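You operate a simulated robot arm through the tools that you are given. There is no shell and no other tool.

The job below is to be done with a simulated two-armed robot. You get a single attempt, and the scene is never put back.

Task
Press the bush about flush, then put its sleeve in the yellow tray.
Fine: the sleeve under the small press's ram; turn the depth dial to 3, use the lever, leave the slide out.

The check looks at the end state, three seconds after you hand in, the way a careful person would. Anything else that was tipped, shoved, dropped, spilled or broken makes it a failure.

Robot
Two 7-joint arms with two-finger parallel grippers on one trunk that stands fixed in place. Base frame: the origin is at the foot of the trunk, x ahead of it, y to its left, z up; the work surface is at about z = 800. Readings come in mm, degrees, newtons and seconds.
The left shoulder is at [60, 143, 991], the right one opposite. With the tool pointing down near the work surface each hand reaches from about 320 to 740 mm from the base axis, measured 20 degrees to its own side. Payload 1.57 kg a hand.
Tool frame (each hand has its own): the origin (TCP) lies between the finger pads and is the grasp point; the fingertips stand 30 mm ahead of it; z points along the fingers, y is the line along which they close. The gripper opens to 110 mm. The fingers are 24 mm wide and 12 mm thick; the gripper's body (48 by 112 mm) begins 78 mm behind the TCP.
Orientation is that of the tool frame in the base frame, as a unit quaternion [w, x, y, z]. With the fingers straight down and closing along the base's y, the tool's x points along the base's -x, its y along +y and its z along -z.

Tools
- The arms move only by the tool jog_arm. It takes "left_increments", "right_increments" or both (then of equal length, played together; a hand with none holds still); each is a list of rows, each a list of 7 numbers: the shift along the tool's x, y, z in units of 25 mm (1.0 is 25 mm), then the turn, a rotation vector about the tool's x, y, z in units of 4 degrees (1.0 is 4 degrees), then the finger opening in mm, from 0 to 110. In form: [[tx, ty, tz, wx, wy, wz, fingers], ...]. A call has 1 to 20 rows; each row shifts and turns the commanded pose from where the row before left it, along the tool's axes as they then stand. A call with a number of a shift or a turn outside -1 to 1 is refused whole. Each row takes 0.2 s and may step no farther than 50 mm and 8.6 degrees from the row before; otherwise, or with a gripper value out of range, the whole call is refused. Where a pose cannot be reached the arm comes as near as it can. A force on the tool above 40 N (or 10 N above the force at the start of the call, whichever is more), or a blocked arm, ends the call early, and 0.2 s more pass. The fingers move at their own pace (about 45 mm/s each) and stop on an object; they squeeze with about 32 N. The grip force told is the motor's: it shows also when the fingers shut on nothing. Time passes only in rows, and 0.2 s behind the last, so rows that do not move let the fingers close. It gives the time, the measured TCP pose, the force on the tool (base axes), the opening and the grip force at its end, in the units of the frame above (readings bear some noise), with the torque about the TCP (base axes, N m) and any sound that the robot's microphone picked up, and new pictures: "pictures" is both (left out), scene, wrist or none (wrist: the cameras of the hands that moved).
- Cameras (640 x 400 px; columns grow to the right, rows downward): "scene" is now at [49.5, -4.9, 1604]; the picture's right is [-0.05, -1.00, 0.00], its down [-0.74, 0.04, -0.67] and it looks along [0.67, -0.04, -0.74] (base axes); focal length 344 px, centre (320, 200). "left" rides on the left gripper at [70, -16, -141] in its tool frame; the picture's right is [0.23, 0.97, 0.00], its down [-0.85, 0.20, -0.48] and it looks along [-0.47, 0.11, 0.88] (tool axes); focal length 222 px, centre (320, 200). "right" rides on the right gripper at [70, 16, -141] in its tool frame; the picture's right is [-0.23, 0.97, 0.00], its down [-0.86, -0.20, -0.48] and it looks along [-0.47, -0.11, 0.88] (tool axes); focal length 222 px, centre (320, 200). There is no depth. A picture from a camera that has moved, and an enlarged one, comes with that camera's place and axes in the base frame and with its lens.
- slide_trunk(by): slides the trunk up (or, below 0, down) by that many mm; the arms and the scene camera ride with it, the base frame stays. It gives what a move gives, with no picture.
- turn_head(pan, tilt): turns the head with the scene camera to pan (to the left, within 86 degrees either way) and tilt (down, from -29 to 69), counted from straight ahead of the robot. It gives what a move gives, and a new picture of the scene camera.
- close_up(camera, box): a new picture of the part [left, top, right, bottom] of that camera's present view, enlarged. No time passes.
- finish_job(): hands the job in; it is judged then, once.

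Nothing tells you positions but the pictures and the camera data. Unless the task says otherwise, let go and move clear before handing in.

The tools are called after "Request:" as a command line: name --argument value ..., lists and objects as JSON in quotes. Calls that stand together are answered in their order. jog_arm: Moves the arms, as the interface text tells. Its arguments: {"type":"object","properties":{"left_increments":{"type":"array","items":{"type":"array","items":{"type":"number"}}},"right_increments":{"type":"array","items":{"type":"array","items":{"type":"number"}}},"pictures":{"type":"string","enum":["both","scene","wrist","none"]}},"required":[]} The other tools are called the same way: slide_trunk (by) moves the trunk up or down; turn_head (pan, tilt) turns the head that bears the scene camera; close_up (camera, box) takes an enlarged picture of a part of a camera's view; finish_job () hands the job in.

At the start:

```text
t: 0.0
left_tool_pos: [500.3, 233.1, 1170.7]
left_tool_rot: [0.0, 0.0, 1.0, 0.0]
left_force: [-0.5, -0.2, 1.1]
left_moment: [0.02, 0.0, 0.02]
left_gripper_width: 109.8
left_grip_force: 0.0
right_tool_pos: [490.6, -208.1, 1170.2]
right_tool_rot: [0.001, 0.0, 1.0, 0.0]
right_force: [0.0, 0.2, -0.7]
right_moment: [-0.01, -0.01, 0.0]
right_gripper_width: 110.0
right_grip_force: 0.0
trunk travel left (down, up): [-590.0, 0.0]
head pan, tilt (commanded): [-3.1, 47.7]
```

scene: 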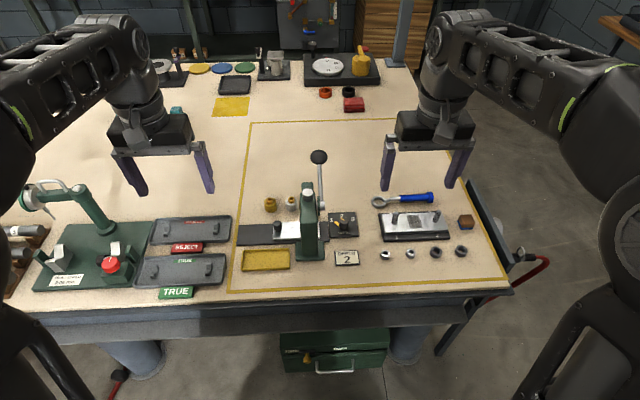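
right: 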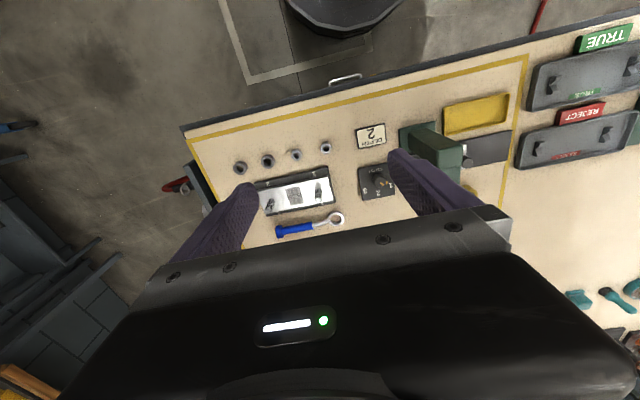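
left: 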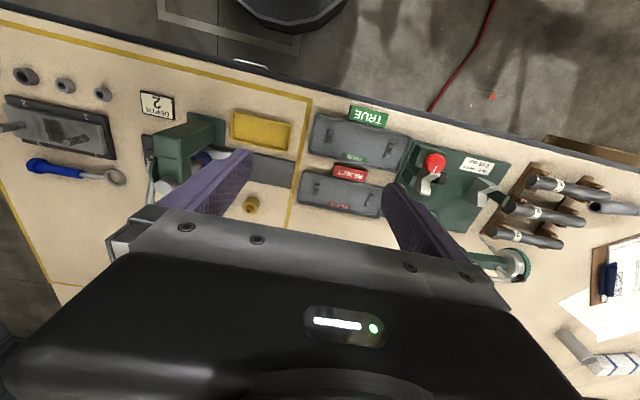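

I see a bench with a small green press near the centre, a yellow tray in front of it, a depth dial beside it and a card reading "DEPTH 2". I'll take close-ups first to understand the press, the sleeve and the bush.

Request:
close_up --camera "scene" --box '[220, 140, 380, 290]'

Request:
close_up --camera "scene" --box '[320, 180, 500, 290]'

Request:
close_up --camera "right" --box '[200, 80, 540, 260]'

Request:
close_up --camera "left" --box '[100, 60, 340, 240]'

```text
2.67 times, centred on (300, 215) of scene
camera zoom: at [49.5, -4.9, 1604.0], right [-0.05, -1.0, 0.0], down [-0.74, 0.04, -0.67], along [0.67, -0.04, -0.74], focal length 917 px, centre (373, 160)
```

zoom: 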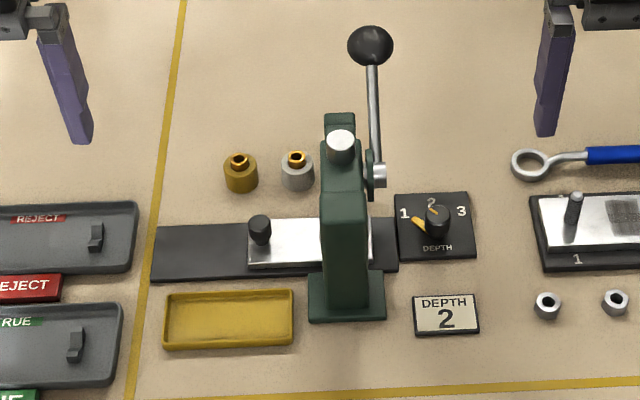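

```text
3.56 times, centred on (410, 235) of scene
camera zoom: at [49.5, -4.9, 1604.0], right [-0.05, -1.0, 0.0], down [-0.74, 0.04, -0.67], along [0.67, -0.04, -0.74], focal length 1222 px, centre (0, 76)
```

zoom: 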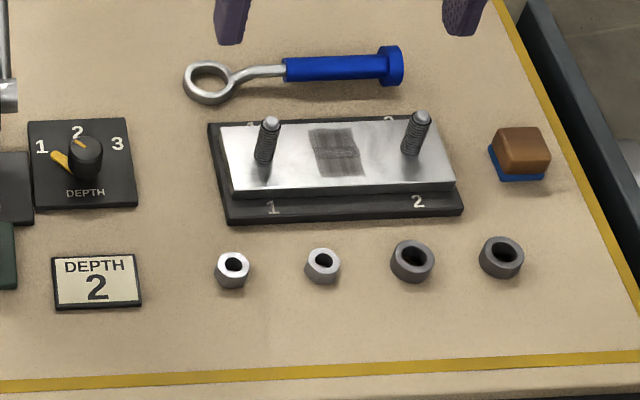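

```text
1.88 times, centred on (370, 170) of right
camera zoom: at [420.5, -192.8, 1311.6], right [0.23, 0.97, 0.0], down [0.85, -0.2, 0.48], along [0.47, -0.11, -0.88], focal length 418 px, centre (226, 256)
```

zoom: 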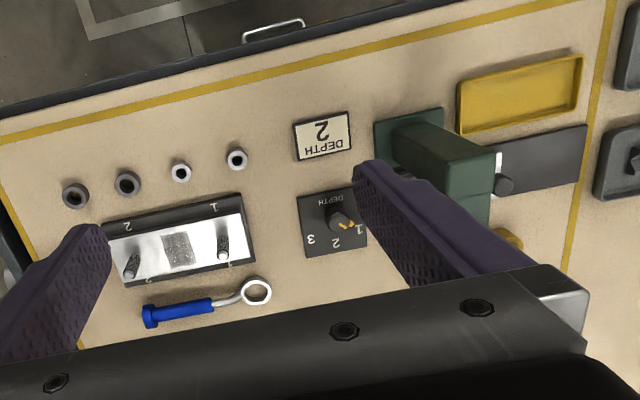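

```text
2.22 times, centred on (220, 150) of left
camera zoom: at [428.9, 218.6, 1312.3], right [-0.23, 0.97, 0.0], down [0.85, 0.2, 0.48], along [0.47, 0.11, -0.88], focal length 494 px, centre (542, 311)
```

zoom: 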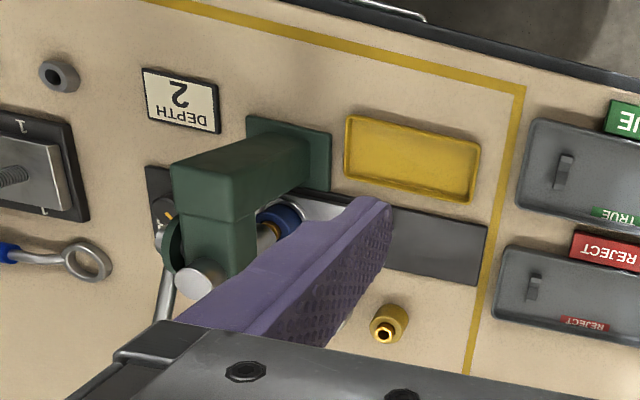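

The press frame stands at about x 580–660, y −10, with a blue sleeve apparently already under its ram. The slide knob is at about (650, 78), the lever is on the right side of the head, and the dial is to the right of that. I'll move the left hand aside and tilt it to look at the press from the left.

Request:
jog_arm --left_increments '[[0, 1, 0, 1, 0, 0, 110], [0, 1, 0, 1, 0, 0, 110], [0, 1, 0, 1, 0, 0, 110], [0, 0.5, 0.5, 1, 0, 0, 110], [0, 0, 0.5, 1, 0, 0, 110], [0, 0, 0.5, 1, 0, 0, 110], [0, 0, 0.5, 1, 0, 0, 110], [0, 0, 0.5, 1, 0, 0, 110], [0, 0, 0.5, 1, 0, 0, 110], [0, 0, 0.5, 1, 0, 0, 110]]' --right_increments '[[0, -1, 0, 0, 0, 0, 110], [0, -1, 0, 0, 0, 0, 110], [0, -1, 0, 0, 0, 0, 110], [0, -1, 0, 0, 0, 0, 110], [0, 0, 0, 0, 0, 0, 110], [0, 0, 0, 0, 0, 0, 110], [0, 0, 0, 0, 0, 0, 110], [0, 0, 0, 0, 0, 0, 110], [0, 0, 0, 0, 0, 0, 110], [0, 0, 0, 0, 0, 0, 110]]'

```text
t: 2.2
left_tool_pos: [502.4, 248.9, 1083.4]
left_tool_rot: [0.002, 0.001, 0.951, -0.309]
left_force: [-0.2, 0.1, -0.2]
left_moment: [0.01, -0.01, 0.01]
left_gripper_width: 110.1
left_grip_force: 0.1
left hand out of reach, approached as far as the arm can: row 2, 3
right_tool_pos: [489.8, -307.6, 1169.1]
right_tool_rot: [0.002, 0.0, 1.0, 0.0]
right_force: [-0.1, -0.2, 0.5]
right_moment: [0.01, 0.0, 0.02]
right_gripper_width: 110.0
right_grip_force: 0.1
trunk travel left (down, up): [-590.0, 0.0]
head pan, tilt (commanded): [-3.1, 47.7]
camera scene: at [49.9, -4.6, 1604.0], right [-0.05, -1.0, 0.0], down [-0.74, 0.04, -0.67], along [0.67, -0.04, -0.74], focal length 344 px, centre (320, 200)
camera right: at [420.8, -292.9, 1310.8], right [0.23, 0.97, 0.0], down [0.85, -0.2, 0.48], along [0.47, -0.11, -0.88], focal length 222 px, centre (320, 200)
camera left: at [429.4, 320.8, 1208.8], right [-0.22, 0.79, -0.57], down [0.85, 0.44, 0.27], along [0.47, -0.43, -0.77], focal length 222 px, centre (320, 200)
```

scene: 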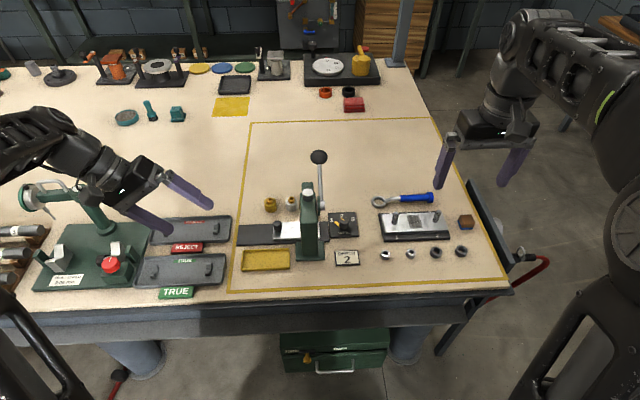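
right: 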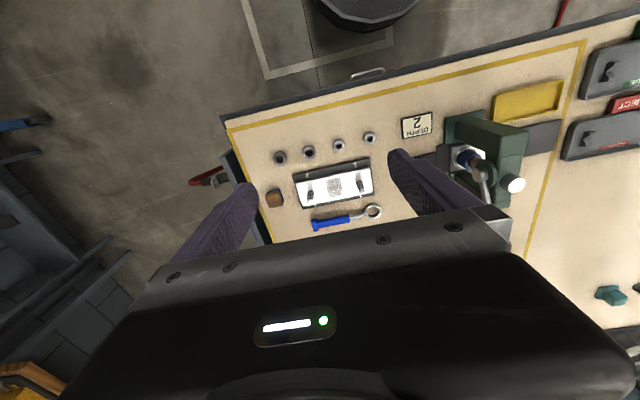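
left: 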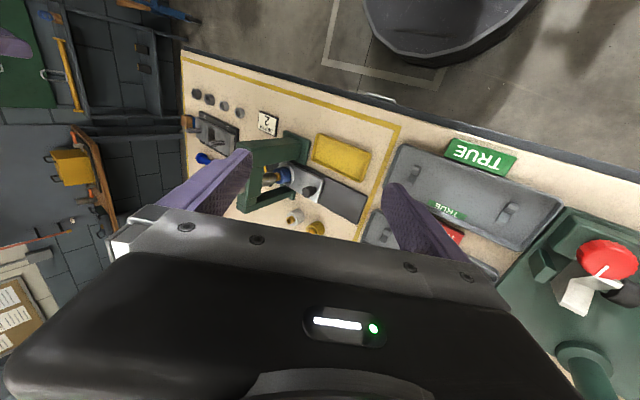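

The blue sleeve shows up in both wrist views under the ram. I'll enlarge those areas.

Request:
close_up --camera "left" --box '[220, 100, 400, 240]'

Request:
close_up --camera "right" --box '[400, 80, 580, 220]'

Request:
close_up --camera "scene" --box '[230, 140, 380, 280]'

```text
2.86 times, centred on (310, 170) of left
camera zoom: at [429.4, 320.8, 1208.8], right [-0.22, 0.79, -0.57], down [0.85, 0.44, 0.27], along [0.47, -0.43, -0.77], focal length 635 px, centre (349, 286)
```

zoom: 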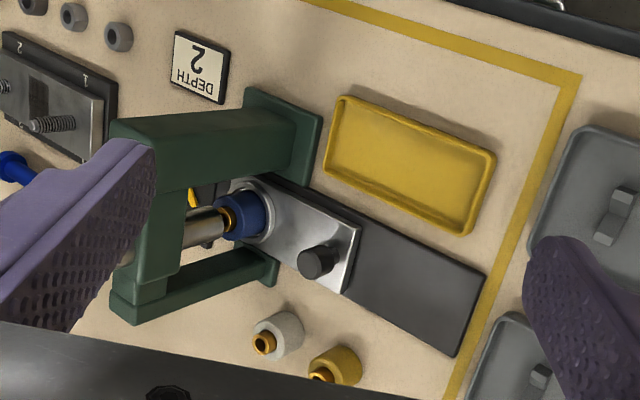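

```text
2.86 times, centred on (490, 150) of right
camera zoom: at [420.8, -292.9, 1310.8], right [0.23, 0.97, 0.0], down [0.85, -0.2, 0.48], along [0.47, -0.11, -0.88], focal length 635 px, centre (-166, 343)
```

zoom: 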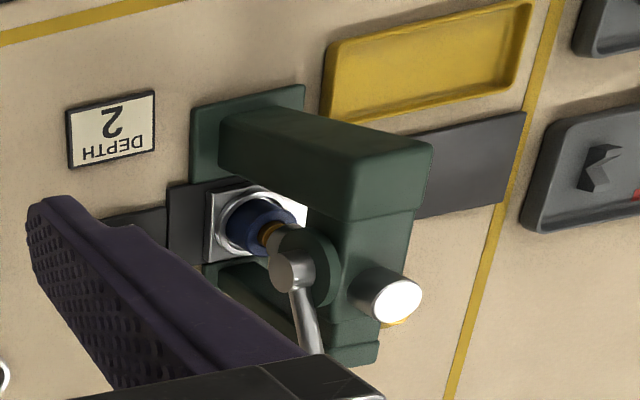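

```text
2.86 times, centred on (305, 210) of scene
camera zoom: at [49.9, -4.6, 1604.0], right [-0.05, -1.0, 0.0], down [-0.74, 0.04, -0.67], along [0.67, -0.04, -0.74], focal length 982 px, centre (363, 171)
```

zoom: 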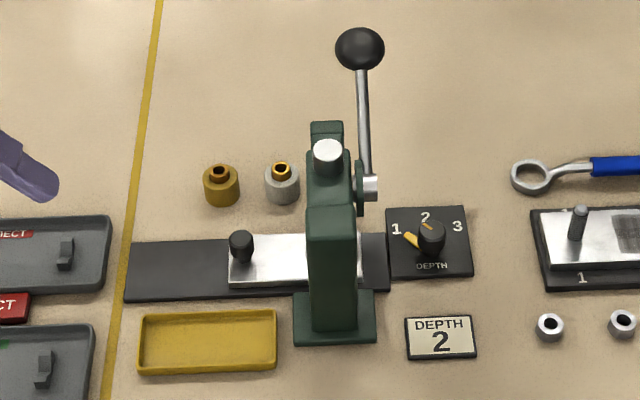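

I place the lever hub at about (638, −46, 932) and its ball at about (743, −43, 1008), pointing up and away. The dial is at about (658, −109) and points to 1. I'll tilt the right hand for a side view of the lever and dial.

Request:
jog_arm --right_increments '[[0, 0, 0.5, -1, 0, 0, 110], [0, 0, 0.5, -1, 0, 0, 110], [0, 0, 0.5, -1, 0, 0, 110], [0, 0, 0.5, -1, 0, 0, 110], [0, 0, 0.5, -1, 0, 0, 110], [0, 0, 0.5, -1, 0, 0, 110], [0, 0, 0.5, -1, 0, 0, 110], [0, 0, 0.5, -1, 0, 0, 110], [0, 0, 0.5, -1, 0, 0, 110], [0, 0, 0.5, -1, 0, 0, 110]]' --pictures "wrist"

```text
t: 4.4
left_tool_pos: [499.9, 249.5, 1084.8]
left_tool_rot: [0.002, 0.001, 0.951, -0.308]
left_force: [0.1, 0.3, -0.2]
left_moment: [0.02, 0.02, 0.02]
left_gripper_width: 109.8
left_grip_force: 0.1
right_tool_pos: [490.7, -270.6, 1053.4]
right_tool_rot: [0.001, -0.001, 0.939, 0.343]
right_force: [-0.6, 0.5, 0.6]
right_moment: [-0.01, -0.01, 0.03]
right_gripper_width: 110.0
right_grip_force: 0.0
trunk travel left (down, up): [-590.0, 0.0]
head pan, tilt (commanded): [-3.1, 47.7]
camera right: at [420.7, -350.0, 1171.9], right [0.23, 0.74, 0.63], down [0.85, -0.46, 0.24], along [0.47, 0.48, -0.74], focal length 222 px, centre (320, 200)
```

right: 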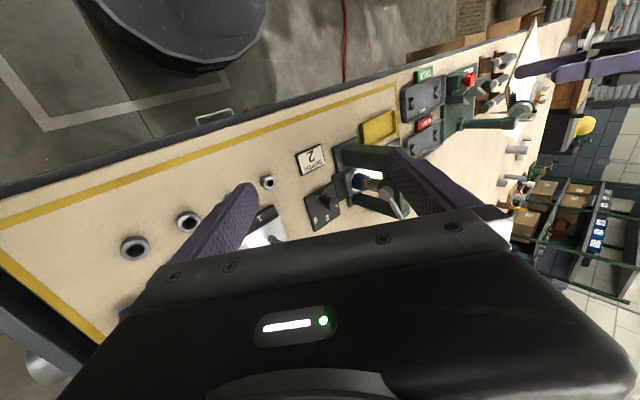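

The finger hides most of the lever. I'll shift the right hand so the press sits between the fingers.

Request:
jog_arm --right_increments '[[-1, 1, 0, 0, 0, 0, 110], [-1, 1, 0, 0, 0, 0, 110], [-1, 1, 0, 0, 0, 0, 110]]' --pictures "wrist"

```text
t: 5.2
left_tool_pos: [500.3, 249.1, 1085.1]
left_tool_rot: [0.003, 0.001, 0.951, -0.309]
left_force: [0.7, 0.6, -0.6]
left_moment: [0.01, 0.01, 0.01]
left_gripper_width: 110.2
left_grip_force: 0.0
right_tool_pos: [566.4, -212.5, 1104.0]
right_tool_rot: [0.0, 0.001, 0.94, 0.342]
right_force: [0.2, 0.2, -0.7]
right_moment: [-0.02, 0.04, -0.02]
right_gripper_width: 110.1
right_grip_force: 0.0
trunk travel left (down, up): [-590.0, 0.0]
head pan, tilt (commanded): [-3.1, 47.7]
camera right: at [496.1, -292.6, 1221.6], right [0.23, 0.75, 0.63], down [0.85, -0.46, 0.24], along [0.47, 0.48, -0.74], focal length 222 px, centre (320, 200)
```

right: 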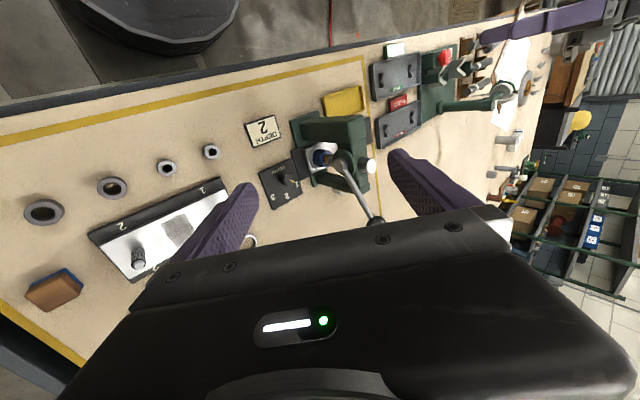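

Request:
close_up --camera "right" --box '[240, 90, 400, 240]'

```text
2.67 times, centred on (320, 165) of right
camera zoom: at [496.1, -292.6, 1221.6], right [0.23, 0.75, 0.63], down [0.85, -0.46, 0.24], along [0.47, 0.48, -0.74], focal length 592 px, centre (320, 293)
```

zoom: 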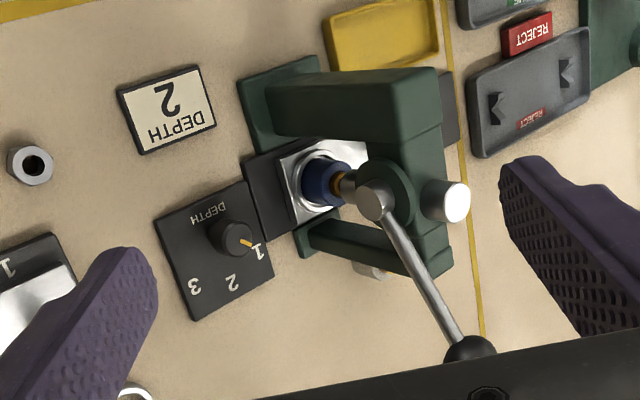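

The side view puts the ball at about (740, −44, 1003), the hub at (638, −46, 934) and the ram axis at about (650, −9). The dial centre is at about (655, −109) with its top near z 843, and the digits sit 45° apart. I'll take tighter close-ups of the dial and the sleeve.

Request:
close_up --camera "scene" --box '[320, 200, 370, 240]'

Request:
close_up --camera "right" --box '[270, 120, 350, 180]'

Request:
close_up --camera "left" --box '[250, 140, 330, 210]'

```text
10.00 times, centred on (345, 220) of scene
camera zoom: at [50.2, -5.1, 1603.9], right [-0.05, -1.0, 0.0], down [-0.74, 0.04, -0.67], along [0.67, -0.04, -0.74], focal length 3438 px, centre (70, 0)
```

zoom: 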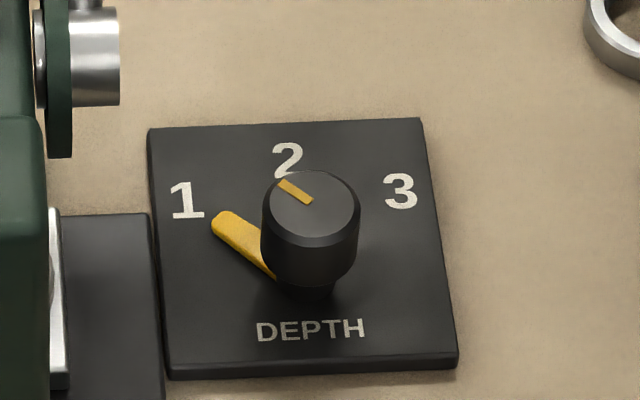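

```text
6.67 times, centred on (310, 150) of right
camera zoom: at [496.1, -292.6, 1221.6], right [0.23, 0.75, 0.63], down [0.85, -0.46, 0.24], along [0.47, 0.48, -0.74], focal length 1481 px, centre (387, 533)
```

zoom: 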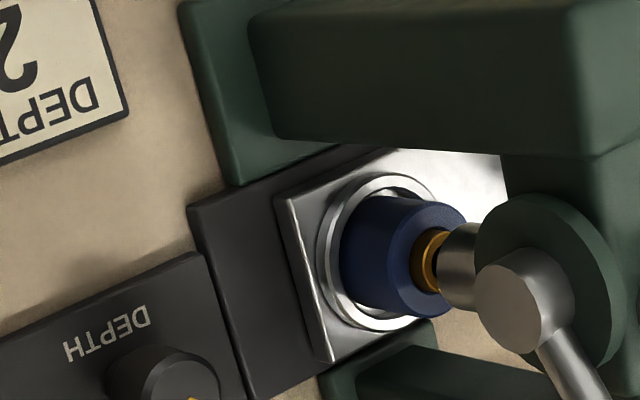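

```text
5.71 times, centred on (290, 175) of left
camera zoom: at [429.6, 320.5, 1209.0], right [-0.22, 0.79, -0.57], down [0.85, 0.44, 0.27], along [0.47, -0.43, -0.77], focal length 1269 px, centre (491, 343)
```

zoom: 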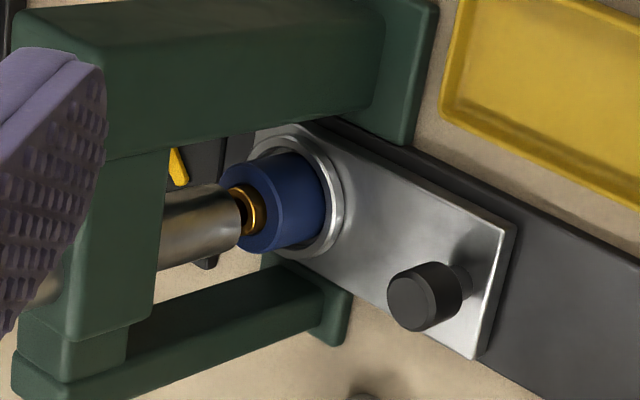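

The dial is a round knob about 28 mm across with a yellow pointer under it, at 1. I'll straighten the right hand and yaw it so that its body stays clear of the lever hub, then work the dial in two 45° twists.

Request:
jog_arm --right_increments '[[0, 0, 0, 1, 0, 0, 60], [0, 0, 0, 1, 0, 0, 60], [0, 0, 0, 1, 0, 0, 60], [0, 0, 0, 1, 0, 0, 60], [0, 0, 0, 1, 0, 0, 60], [0, 0, 0, 1, 0, 0, 60], [0, 0, 0, 1, 0, 0, 60], [0, 0, 0, 1, 0, 0, 60], [0, 0, 0, 1, 0, 0, 60], [0, 0, 0, 1, 0, 0, 60], [0, 0, 0, 0, 0, -1, 60], [0, 0, 0, 0, 0, -1, 60], [0, 0, 0, 0, 0, -1, 60], [0, 0, 0, 0, 0, -1, 60], [0, 0, 0, 0, 0, -1, 60], [0, 0, 0, 0, 0, -1, 60], [0, 0, 0, 0, 0, -1, 60], [0, 0, 0, 0, 0, -1, 60], [0, 0, 0, 0, 0, -1, 60], [0, 0, 0, 0, 0, -1, 60]]' --pictures "none"

Request:
jog_arm --right_increments '[[0, 0, 0, 0, 0, -1, 60], [0, 0, 0, 0, 0, -1, 60], [0, 0, 0, 0, 0, -1, 60], [0, 0, 0, 0, 0, -1, 60], [0, 0, 0, 0, 0, -1, 60], [0, 0, 0, 0, 0, -1, 60], [0, 0, 0, 0, 0, -1, 60], [0, 0, 0, 0, 0, -1, 60], [0, 0, 0, 0, 0, -1, 60], [0, 0, 0, 0, 0, -1, 60], [0, 0, 0, 0, 0, -1, 60], [0, 0, 0, 0, 0, -1, 60], [0, 0, 0, 0, 0, -0.5, 60]]' --pictures "wrist"

```text
t: 9.4
left_tool_pos: [500.8, 249.9, 1084.7]
left_tool_rot: [0.002, 0.001, 0.951, -0.308]
left_force: [0.3, 0.2, 0.4]
left_moment: [-0.04, -0.04, -0.01]
left_gripper_width: 110.0
left_grip_force: 0.2
right_tool_pos: [565.5, -213.3, 1103.3]
right_tool_rot: [0.0, -0.342, 0.94, -0.001]
right_force: [0.0, 0.0, 0.0]
right_moment: [0.0, -0.01, -0.01]
right_gripper_width: 60.1
right_grip_force: 0.0
trunk travel left (down, up): [-590.0, 0.0]
head pan, tilt (commanded): [-3.1, 47.7]
```

```text
t: 12.2
left_tool_pos: [500.2, 250.4, 1084.5]
left_tool_rot: [0.002, 0.002, 0.951, -0.309]
left_force: [-0.3, 1.1, 0.2]
left_moment: [-0.02, -0.01, -0.02]
left_gripper_width: 110.0
left_grip_force: 0.1
right_tool_pos: [564.6, -211.9, 1102.6]
right_tool_rot: [0.001, -0.707, 0.708, 0.0]
right_force: [0.5, 0.1, -0.5]
right_moment: [-0.03, -0.01, 0.0]
right_gripper_width: 60.1
right_grip_force: 0.0
trunk travel left (down, up): [-590.0, 0.0]
head pan, tilt (commanded): [-3.1, 47.7]
camera right: at [548.9, -283.5, 1243.5], right [-0.97, 0.23, 0.0], down [0.2, 0.86, 0.48], along [0.11, 0.47, -0.88], focal length 222 px, centre (320, 200)
```

right: 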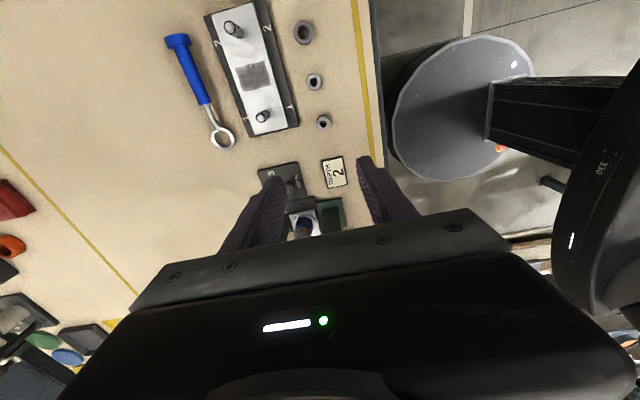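

The yaw is right (tool x points to −y, tool y to −x). I'll move to a hover over the dial.

Request:
jog_arm --right_increments '[[-0.68, -0.6, 0.95, 0, 0, 0, 60], [-0.68, -0.6, 0.95, 0, 0, 0, 60], [-0.68, -0.6, 0.95, 0, 0, 0, 60], [-0.68, -0.6, 0.95, 0, 0, 0, 60], [-0.68, -0.6, 0.95, 0, 0, 0, 60], [-0.68, -0.6, 0.95, 0, 0, 0, 60]]'

Request:
close_up --camera "right" --box '[220, 120, 420, 240]'

Request:
close_up --camera "scene" --box '[270, 130, 430, 250]'

```text
t: 13.6
left_tool_pos: [501.0, 250.5, 1084.2]
left_tool_rot: [0.002, 0.0, 0.951, -0.309]
left_force: [-0.8, -0.6, 0.1]
left_moment: [0.01, 0.02, 0.0]
left_gripper_width: 110.2
left_grip_force: 0.1
right_tool_pos: [657.1, -110.1, 958.8]
right_tool_rot: [0.001, -0.707, 0.707, -0.001]
right_force: [-0.2, 0.3, -0.2]
right_moment: [-0.02, 0.0, 0.01]
right_gripper_width: 59.9
right_grip_force: 0.1
trunk travel left (down, up): [-590.0, 0.0]
head pan, tilt (commanded): [-3.1, 47.7]
camera scene: at [50.4, -4.3, 1604.0], right [-0.05, -1.0, 0.0], down [-0.74, 0.04, -0.67], along [0.67, -0.04, -0.74], focal length 344 px, centre (320, 200)
camera right: at [640.7, -180.4, 1100.1], right [-0.97, 0.23, 0.0], down [0.2, 0.86, 0.48], along [0.11, 0.47, -0.88], focal length 222 px, centre (320, 200)
```

scene: 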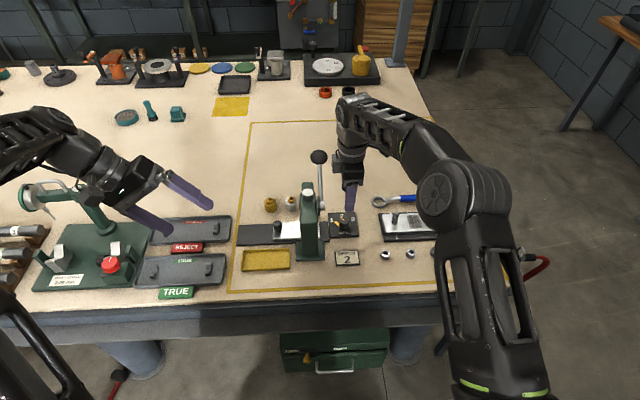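
right: 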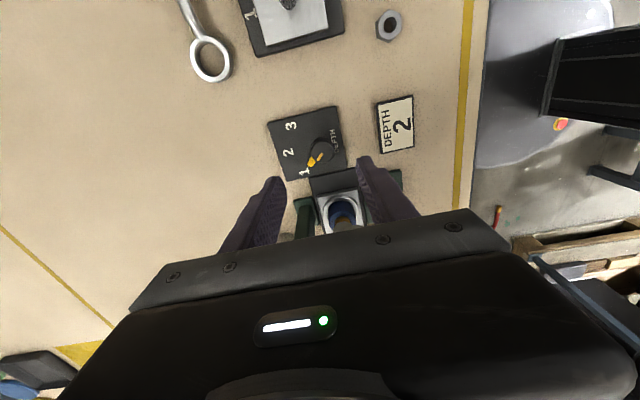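

```text
3.20 times, centred on (320, 180) of right
camera zoom: at [640.7, -180.4, 1100.1], right [-0.97, 0.23, 0.0], down [0.2, 0.86, 0.48], along [0.11, 0.47, -0.88], focal length 711 px, centre (320, 264)
```

zoom: 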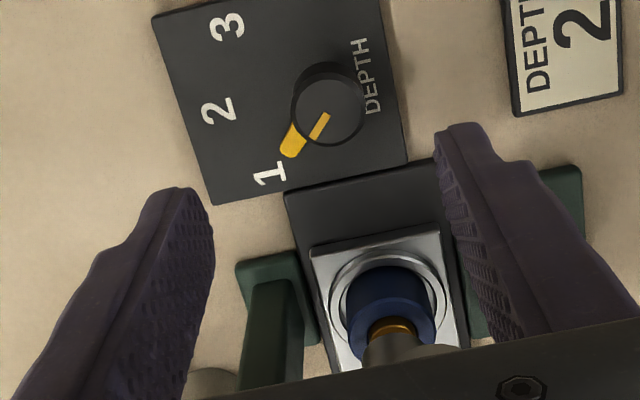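

```text
3.33 times, centred on (350, 190) of scene
camera zoom: at [50.4, -4.3, 1604.0], right [-0.05, -1.0, 0.0], down [-0.74, 0.04, -0.67], along [0.67, -0.04, -0.74], focal length 1146 px, centre (220, 233)
```

zoom: 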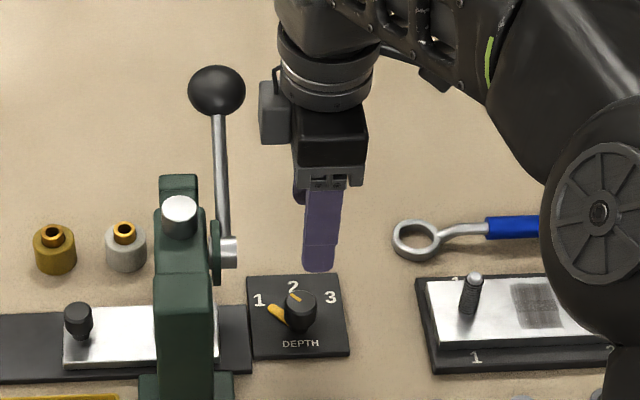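

The dial centre refines to about (654.6, −106), with the knob top near z 844. I'll yaw to the start of the first twist and lower so the fingers straddle the knob.

Request:
jog_arm --right_increments '[[-0.16, 0.1, 0, 0, 0, 0, 48], [0, 0, 0, 0, 0, -1, 48], [0, 0, 0, 0, 0, -1, 48], [0, 0, 0, 0, 0, -1, 48], [0, 0, 0, 0, 0, -1, 48], [0, 0, 0, 0, 0, -1, 48], [0, 0, 0, 0, 0, -0.5, 48], [0, 0, 1, 0, 0, 0, 48], [0, 0, 1, 0, 0, 0, 48], [0, 0, 0, 0, 0, 0, 48]]'

Request:
close_up --camera "right" --box '[220, 120, 420, 240]'

Request:
close_up --camera "scene" --box '[270, 130, 430, 250]'

```text
t: 15.8
left_tool_pos: [499.1, 249.1, 1084.3]
left_tool_rot: [0.003, 0.001, 0.951, -0.31]
left_force: [0.4, -0.6, 0.3]
left_moment: [0.02, -0.02, -0.01]
left_gripper_width: 110.1
left_grip_force: 0.0
right_tool_pos: [652.3, -106.9, 908.3]
right_tool_rot: [0.0, 0.829, -0.559, 0.001]
right_force: [0.1, -0.3, -0.1]
right_moment: [-0.02, 0.0, -0.01]
right_gripper_width: 47.9
right_grip_force: 0.0
trunk travel left (down, up): [-590.0, 0.0]
head pan, tilt (commanded): [-3.1, 47.7]
camera scene: at [49.4, -4.8, 1604.0], right [-0.05, -1.0, 0.0], down [-0.74, 0.04, -0.67], along [0.67, -0.04, -0.74], focal length 344 px, centre (320, 200)
camera right: at [663.8, -179.4, 1050.7], right [-0.99, -0.15, 0.0], down [-0.14, 0.87, 0.48], along [-0.07, 0.47, -0.88], focal length 222 px, centre (320, 200)
```

scene: 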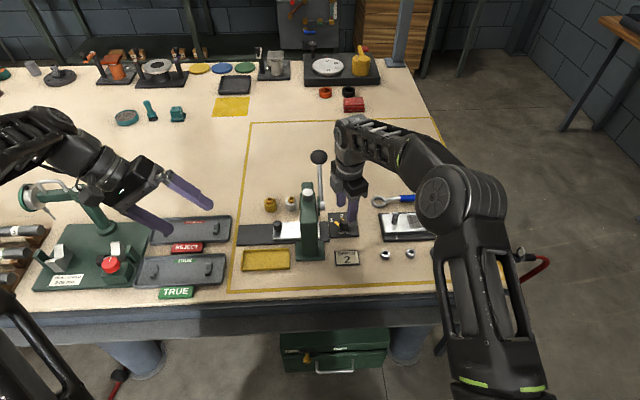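
right: 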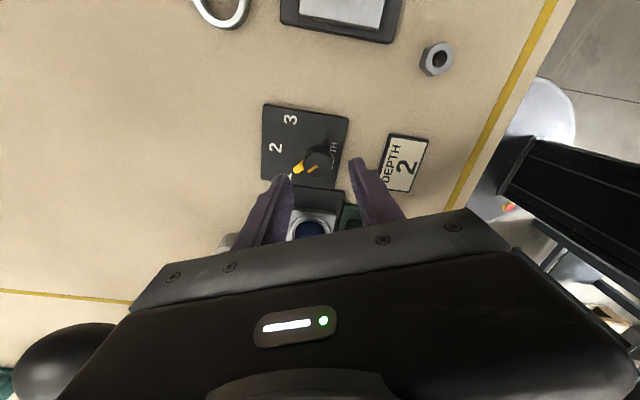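

```text
3.20 times, centred on (320, 180) of right
camera zoom: at [663.8, -179.4, 1050.7], right [-0.99, -0.15, 0.0], down [-0.14, 0.87, 0.48], along [-0.07, 0.47, -0.88], focal length 711 px, centre (320, 264)
```

zoom: 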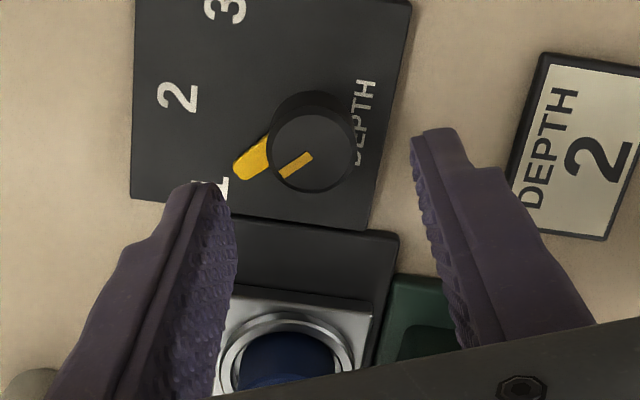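

```text
3.33 times, centred on (350, 190) of scene
camera zoom: at [49.4, -4.8, 1604.0], right [-0.05, -1.0, 0.0], down [-0.74, 0.04, -0.67], along [0.67, -0.04, -0.74], focal length 1146 px, centre (220, 233)
```

zoom: 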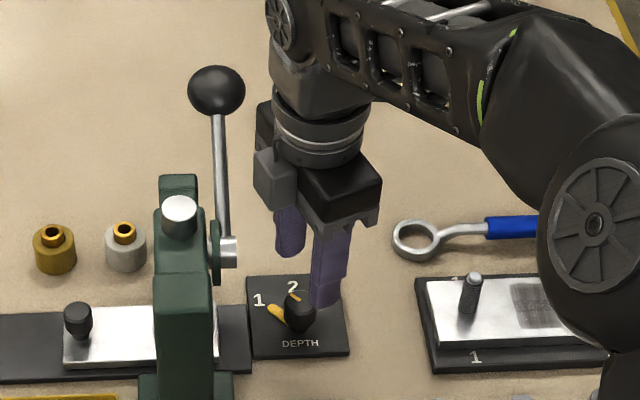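

The knob reads at (655.9, −107.6), so I'll correct by about 3 mm, lower the last 48 mm and close on it.

Request:
jog_arm --right_increments '[[0.08, -0.12, 0.5, 0, 0, 0, 48], [0, 0, 0.5, 0, 0, 0, 48], [0, 0, 0.5, 0, 0, 0, 48], [0, 0, 0.42, 0, 0, 0, 48], [0, 0, 0, 0, 0, 0, 48]]'

Request:
close_up --camera "right" --box '[220, 120, 420, 240]'

Request:
close_up --camera "scene" --box '[290, 150, 390, 250]'

```text
t: 17.0
left_tool_pos: [500.3, 249.3, 1085.3]
left_tool_rot: [0.003, 0.0, 0.951, -0.309]
left_force: [-0.3, 0.8, -0.4]
left_moment: [0.03, 0.02, 0.01]
left_gripper_width: 109.8
left_grip_force: 0.0
right_tool_pos: [656.2, -107.8, 861.9]
right_tool_rot: [-0.001, 0.829, -0.559, 0.001]
right_force: [0.0, 0.1, -0.7]
right_moment: [0.04, -0.01, -0.01]
right_gripper_width: 47.9
right_grip_force: 0.1
trunk travel left (down, up): [-590.0, 0.0]
head pan, tilt (commanded): [-3.1, 47.7]
camera scene: at [49.5, -4.9, 1604.0], right [-0.05, -1.0, 0.0], down [-0.74, 0.04, -0.67], along [0.67, -0.04, -0.74], focal length 344 px, centre (320, 200)
camera right: at [667.4, -180.0, 1003.4], right [-0.99, -0.15, 0.0], down [-0.14, 0.87, 0.48], along [-0.07, 0.47, -0.88], focal length 222 px, centre (320, 200)
```

scene: 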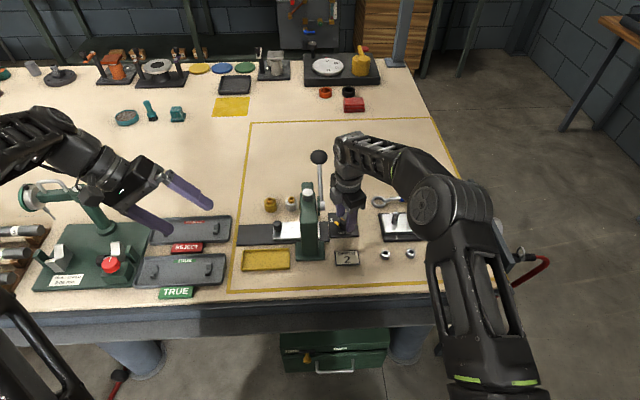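
right: 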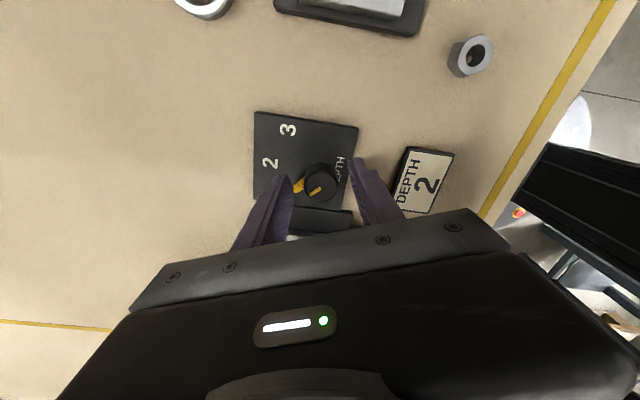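

```text
3.20 times, centred on (320, 180) of right
camera zoom: at [667.4, -180.0, 1003.4], right [-0.99, -0.15, 0.0], down [-0.14, 0.87, 0.48], along [-0.07, 0.47, -0.88], focal length 711 px, centre (320, 264)
```

zoom: 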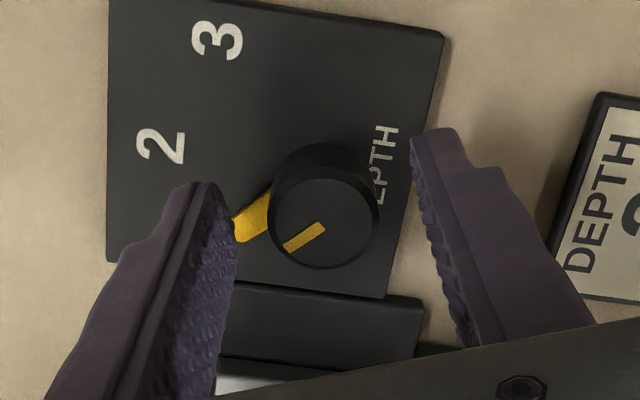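

```text
4.00 times, centred on (340, 200) of scene
camera zoom: at [49.5, -4.9, 1604.0], right [-0.05, -1.0, 0.0], down [-0.74, 0.04, -0.67], along [0.67, -0.04, -0.74], focal length 1375 px, centre (240, 200)
```

zoom: 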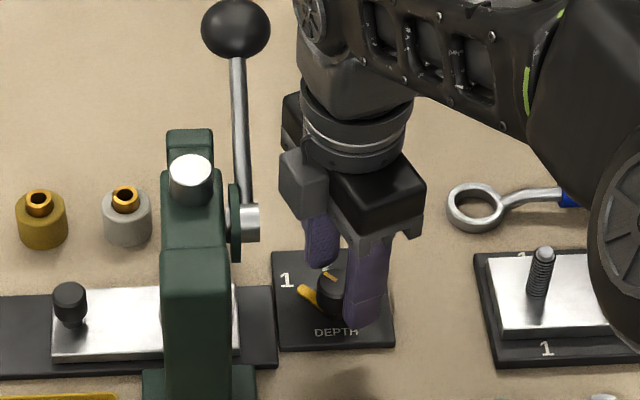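

The knob is centred between the fingers. I'll close on it.

Request:
jog_arm --right_increments '[[0, 0, 0.12, 0, 0, 0, 48], [0, 0, 0, 0, 0, 0, 15], [0, 0, 0, 0, 0, 0, 15], [0, 0, 0, 0, 0, 0, 15], [0, 0, 0, 0, 0, 0, 15]]' --pictures "wrist"

```text
t: 18.2
left_tool_pos: [500.3, 248.9, 1084.8]
left_tool_rot: [0.002, 0.001, 0.951, -0.308]
left_force: [0.1, -0.5, -0.2]
left_moment: [-0.04, -0.04, 0.03]
left_gripper_width: 110.1
left_grip_force: 0.0
right_tool_pos: [656.8, -109.5, 858.6]
right_tool_rot: [0.0, 0.829, -0.56, 0.001]
right_force: [-2.0, -0.6, -0.9]
right_moment: [-0.03, 0.1, -0.01]
right_gripper_width: 27.7
right_grip_force: 38.0
trunk travel left (down, up): [-590.0, 0.0]
head pan, tilt (commanded): [-3.1, 47.7]
camera right: at [667.4, -179.9, 1000.0], right [-0.99, -0.15, 0.0], down [-0.14, 0.87, 0.48], along [-0.07, 0.47, -0.88], focal length 222 px, centre (320, 200)
```

right: 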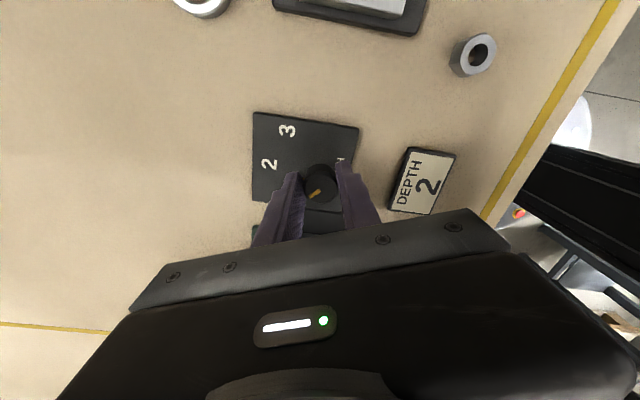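

The grip is on the knob at 27.7 mm. I'll turn it clockwise, first by 20°, and check.

Request:
jog_arm --right_increments '[[0, 0, 0, 0, 0, 1, 15], [0, 0, 0, 0, 0, 1, 15], [0, 0, 0, 0, 0, 1, 15], [0, 0, 0, 0, 0, 1, 15], [0, 0, 0, 0, 0, 1, 15]]' --pictures "wrist"

Request:
close_up --camera "right" --box '[240, 100, 400, 220]'

```text
t: 19.4
left_tool_pos: [498.4, 248.8, 1086.0]
left_tool_rot: [0.002, 0.001, 0.951, -0.308]
left_force: [0.0, 0.9, -0.5]
left_moment: [-0.01, -0.02, -0.04]
left_gripper_width: 110.1
left_grip_force: 0.0
right_tool_pos: [655.7, -109.3, 858.2]
right_tool_rot: [-0.001, 0.719, -0.695, 0.0]
right_force: [-11.6, -3.8, -0.9]
right_moment: [0.09, 0.29, 0.03]
right_gripper_width: 27.4
right_grip_force: 38.0
trunk travel left (down, up): [-590.0, 0.0]
head pan, tilt (commanded): [-3.1, 47.7]
camera right: at [641.7, -179.5, 1000.0], right [-0.98, 0.19, 0.0], down [0.17, 0.86, 0.48], along [0.09, 0.47, -0.88], focal length 222 px, centre (320, 200)
```

right: 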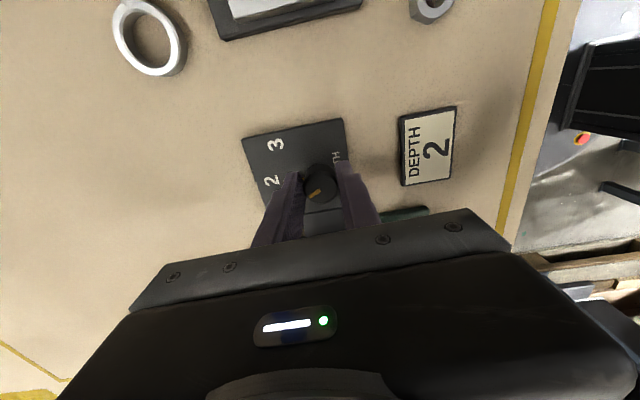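

```text
3.33 times, centred on (320, 160) of right
camera zoom: at [641.7, -179.5, 1000.0], right [-0.98, 0.19, 0.0], down [0.17, 0.86, 0.48], along [0.09, 0.47, -0.88], focal length 740 px, centre (320, 333)
```

zoom: 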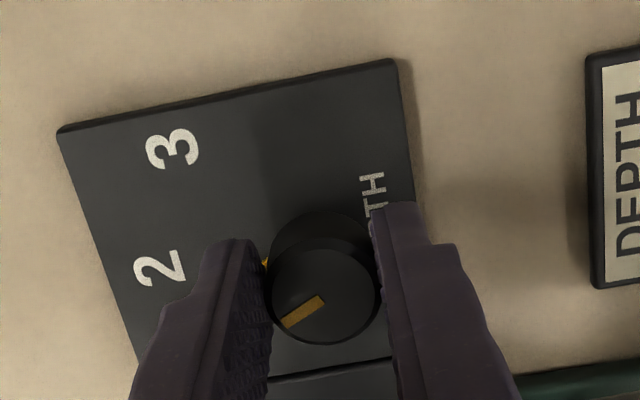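

The knob is turning with the fingers. There is a small sideways force, so I'll relieve it with a slight shift and continue to the 2 position.

Request:
jog_arm --right_increments '[[0, 0.05, 0, 0, 0, 1, 15], [0, 0.02, 0, 0, 0, 1, 15], [0, 0, 0, 0, 0, 1, 15], [0, 0, 0, 0, 0, 1, 15], [0, 0, 0, 0, 0, 1, 15], [0, 0, 0, 0, 0, 1, 15], [0, 0, 0, 0, 0, 0.25, 15]]' --pictures "wrist"

Request:
close_up --camera "right" --box '[240, 100, 400, 220]'

Request:
close_up --camera "scene" --box '[290, 150, 390, 250]'

```text
t: 21.0
left_tool_pos: [499.4, 249.3, 1085.4]
left_tool_rot: [0.003, 0.001, 0.951, -0.308]
left_force: [-0.8, 0.4, 1.3]
left_moment: [0.01, -0.02, -0.03]
left_gripper_width: 110.0
left_grip_force: 0.1
right_tool_pos: [654.4, -108.3, 858.8]
right_tool_rot: [0.001, -0.551, 0.834, -0.001]
right_force: [-11.4, -5.4, 0.4]
right_moment: [-0.88, 0.49, 0.01]
right_gripper_width: 27.7
right_grip_force: 38.2
trunk travel left (down, up): [-590.0, 0.0]
head pan, tilt (commanded): [-3.1, 47.7]
camera right: at [611.7, -166.9, 1000.0], right [-0.81, 0.59, 0.0], down [0.52, 0.71, 0.48], along [0.28, 0.39, -0.88], focal length 222 px, centre (320, 200)
```

right: 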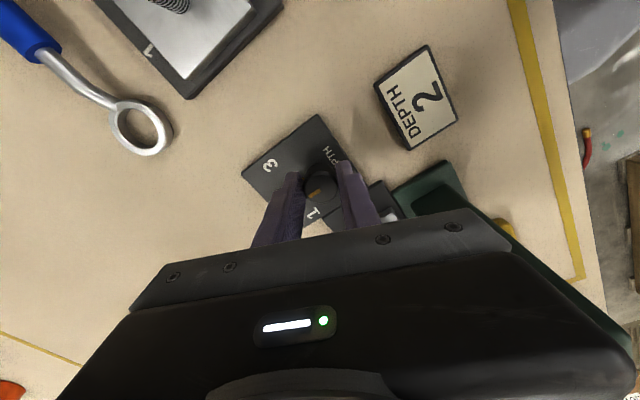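

```text
3.33 times, centred on (320, 160) of right
camera zoom: at [611.7, -166.9, 1000.0], right [-0.81, 0.59, 0.0], down [0.52, 0.71, 0.48], along [0.28, 0.39, -0.88], focal length 740 px, centre (320, 333)
```

zoom: 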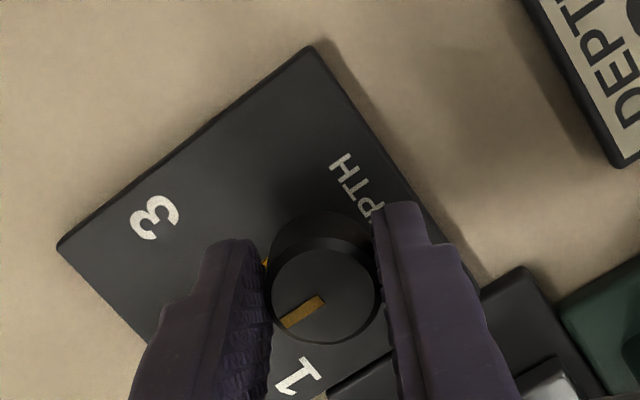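

```text
4.00 times, centred on (340, 200) of scene
camera zoom: at [48.3, -5.4, 1604.0], right [-0.05, -1.0, 0.0], down [-0.74, 0.04, -0.67], along [0.67, -0.04, -0.74], focal length 1375 px, centre (240, 200)
```

zoom: 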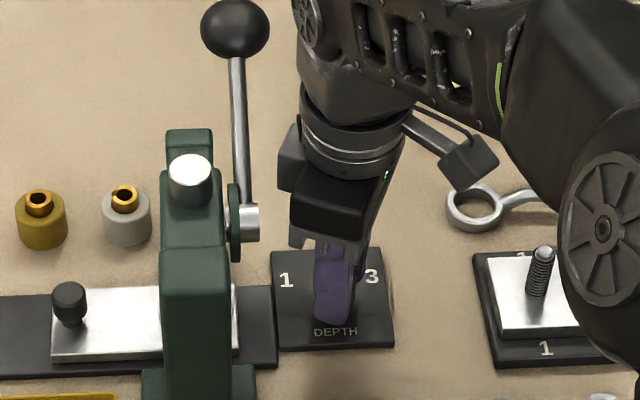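

The dial is at about 2. I'll open, yaw back without moving the knob and check the pointer before the second twist.

Request:
jog_arm --right_increments '[[0, 0, 0, 0, 0, 0, 46], [0, 0, 0, 0, 0, 0, 46], [0, 0, 0, 0, 0, 0, 46], [0, 0, 0, 0, 0, -1, 46], [0, 0, 0, 0, 0, -1, 46], [0, 0, 0, 0, 0, -1, 46], [0, 0, 0, 0, 0, -1, 46], [0, 0, 0, 0, 0, -1, 46], [0, 0, 0, 0, 0, -1, 46], [0, 0, 0, 0, 0, -1, 46], [0, 0, 0, 0, 0, -1, 46], [0, 0, 0, 0, 0, -1, 46], [0, 0, 0, 0, 0, -1, 46], [0, 0, 0, 0, 0, -1, 46], [0, 0, 0, 0, 0, -1, 46]]' --pictures "wrist"

Request:
close_up --camera "right" --box '[240, 100, 400, 220]'

Request:
close_up --camera "scene" --box '[290, 150, 390, 250]'

```text
t: 24.2
left_tool_pos: [501.5, 249.2, 1084.4]
left_tool_rot: [0.002, 0.001, 0.951, -0.308]
left_force: [-0.3, -0.1, 0.4]
left_moment: [-0.03, 0.02, 0.0]
left_gripper_width: 109.8
left_grip_force: 0.1
right_tool_pos: [654.6, -107.7, 857.6]
right_tool_rot: [-0.001, 0.843, -0.537, 0.001]
right_force: [0.5, 0.0, -0.5]
right_moment: [0.0, -0.01, 0.01]
right_gripper_width: 46.0
right_grip_force: 0.0
trunk travel left (down, up): [-590.0, 0.0]
head pan, tilt (commanded): [-3.1, 47.7]
camera right: at [669.7, -178.9, 999.2], right [-0.98, -0.21, 0.0], down [-0.18, 0.86, 0.48], along [-0.1, 0.47, -0.88], focal length 222 px, centre (320, 200)
```

right: 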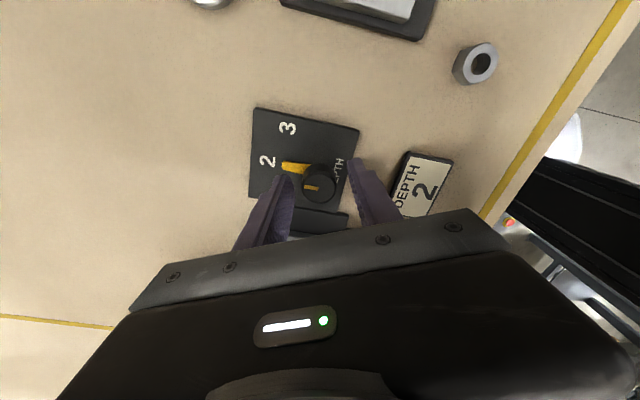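

```text
3.33 times, centred on (320, 160) of right
camera zoom: at [669.7, -178.9, 999.2], right [-0.98, -0.21, 0.0], down [-0.18, 0.86, 0.48], along [-0.1, 0.47, -0.88], focal length 740 px, centre (320, 333)
```

zoom: 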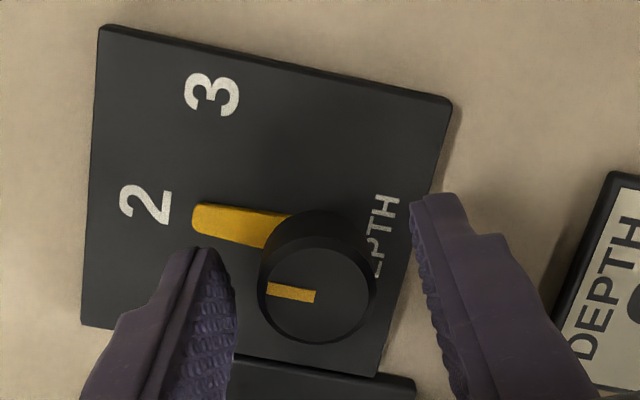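

```text
4.00 times, centred on (340, 200) of scene
camera zoom: at [49.6, -4.9, 1604.0], right [-0.05, -1.0, 0.0], down [-0.74, 0.04, -0.67], along [0.67, -0.04, -0.74], focal length 1375 px, centre (240, 200)
```

zoom: 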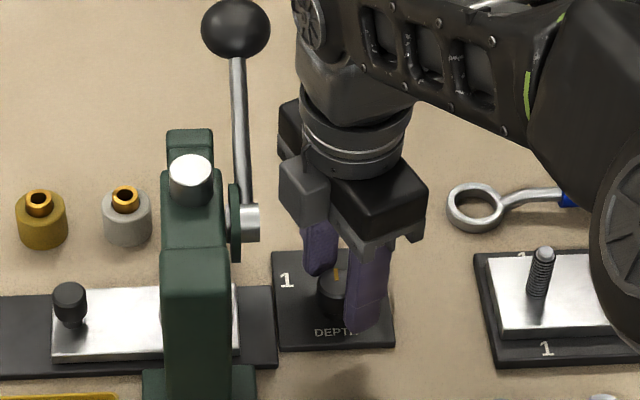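

The pointer reads 2 and stayed put. I'll regrip and turn the second 45° to 3.

Request:
jog_arm --right_increments '[[0, 0, 0, 0, 0, 0, 15], [0, 0, 0, 0, 0, 0, 15], [0, 0, 0, 0, 0, 0, 15], [0, 0, 0, 0, 0, 0, 15], [0, 0, 0, 0, 0, 1, 15], [0, 0, 0, 0, 0, 1, 15], [0, 0, 0, 0, 0, 1, 15], [0, 0, 0, 0, 0, 1, 15], [0, 0, 0, 0, 0, 1, 15], [0, 0, 0, 0, 0, 1, 15], [0, 0, 0, 0, 0, 1, 15], [0, 0, 0, 0, 0, 1, 15], [0, 0, 0, 0, 0, 1, 15], [0, 0, 0, 0, 0, 1, 15], [0, 0, 0, 0, 0, 1, 15]]' --pictures "wrist"

Request:
close_up --camera "right" --box '[240, 100, 400, 220]'

```text
t: 27.4
left_tool_pos: [500.8, 250.1, 1084.9]
left_tool_rot: [0.003, 0.002, 0.951, -0.309]
left_force: [-0.8, 0.3, -0.2]
left_moment: [0.01, 0.01, -0.01]
left_gripper_width: 109.8
left_grip_force: 0.0
right_tool_pos: [653.3, -107.1, 857.7]
right_tool_rot: [0.0, -0.58, 0.815, 0.0]
right_force: [-1.6, 3.2, -1.6]
right_moment: [0.3, 0.22, 0.04]
right_gripper_width: 27.5
right_grip_force: 37.7
trunk travel left (down, up): [-590.0, 0.0]
head pan, tilt (commanded): [-3.1, 47.7]
camera right: at [616.6, -168.8, 999.3], right [-0.85, 0.53, 0.0], down [0.47, 0.74, 0.48], along [0.26, 0.4, -0.88], focal length 222 px, centre (320, 200)
```

right: 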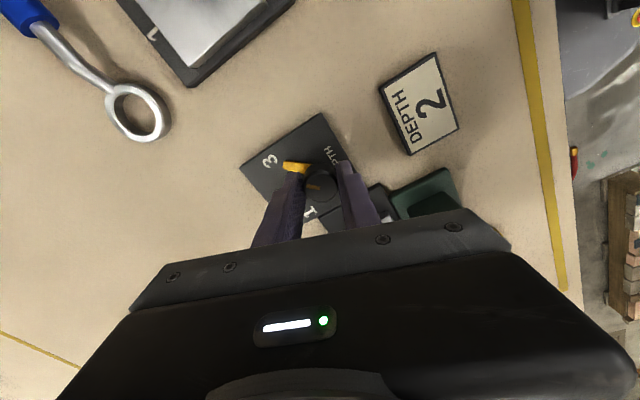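

```text
3.33 times, centred on (320, 160) of right
camera zoom: at [616.6, -168.8, 999.3], right [-0.85, 0.53, 0.0], down [0.47, 0.74, 0.48], along [0.26, 0.4, -0.88], focal length 740 px, centre (320, 333)
```

zoom: 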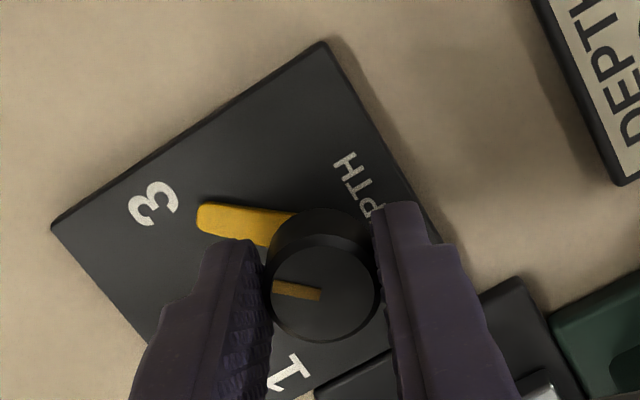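

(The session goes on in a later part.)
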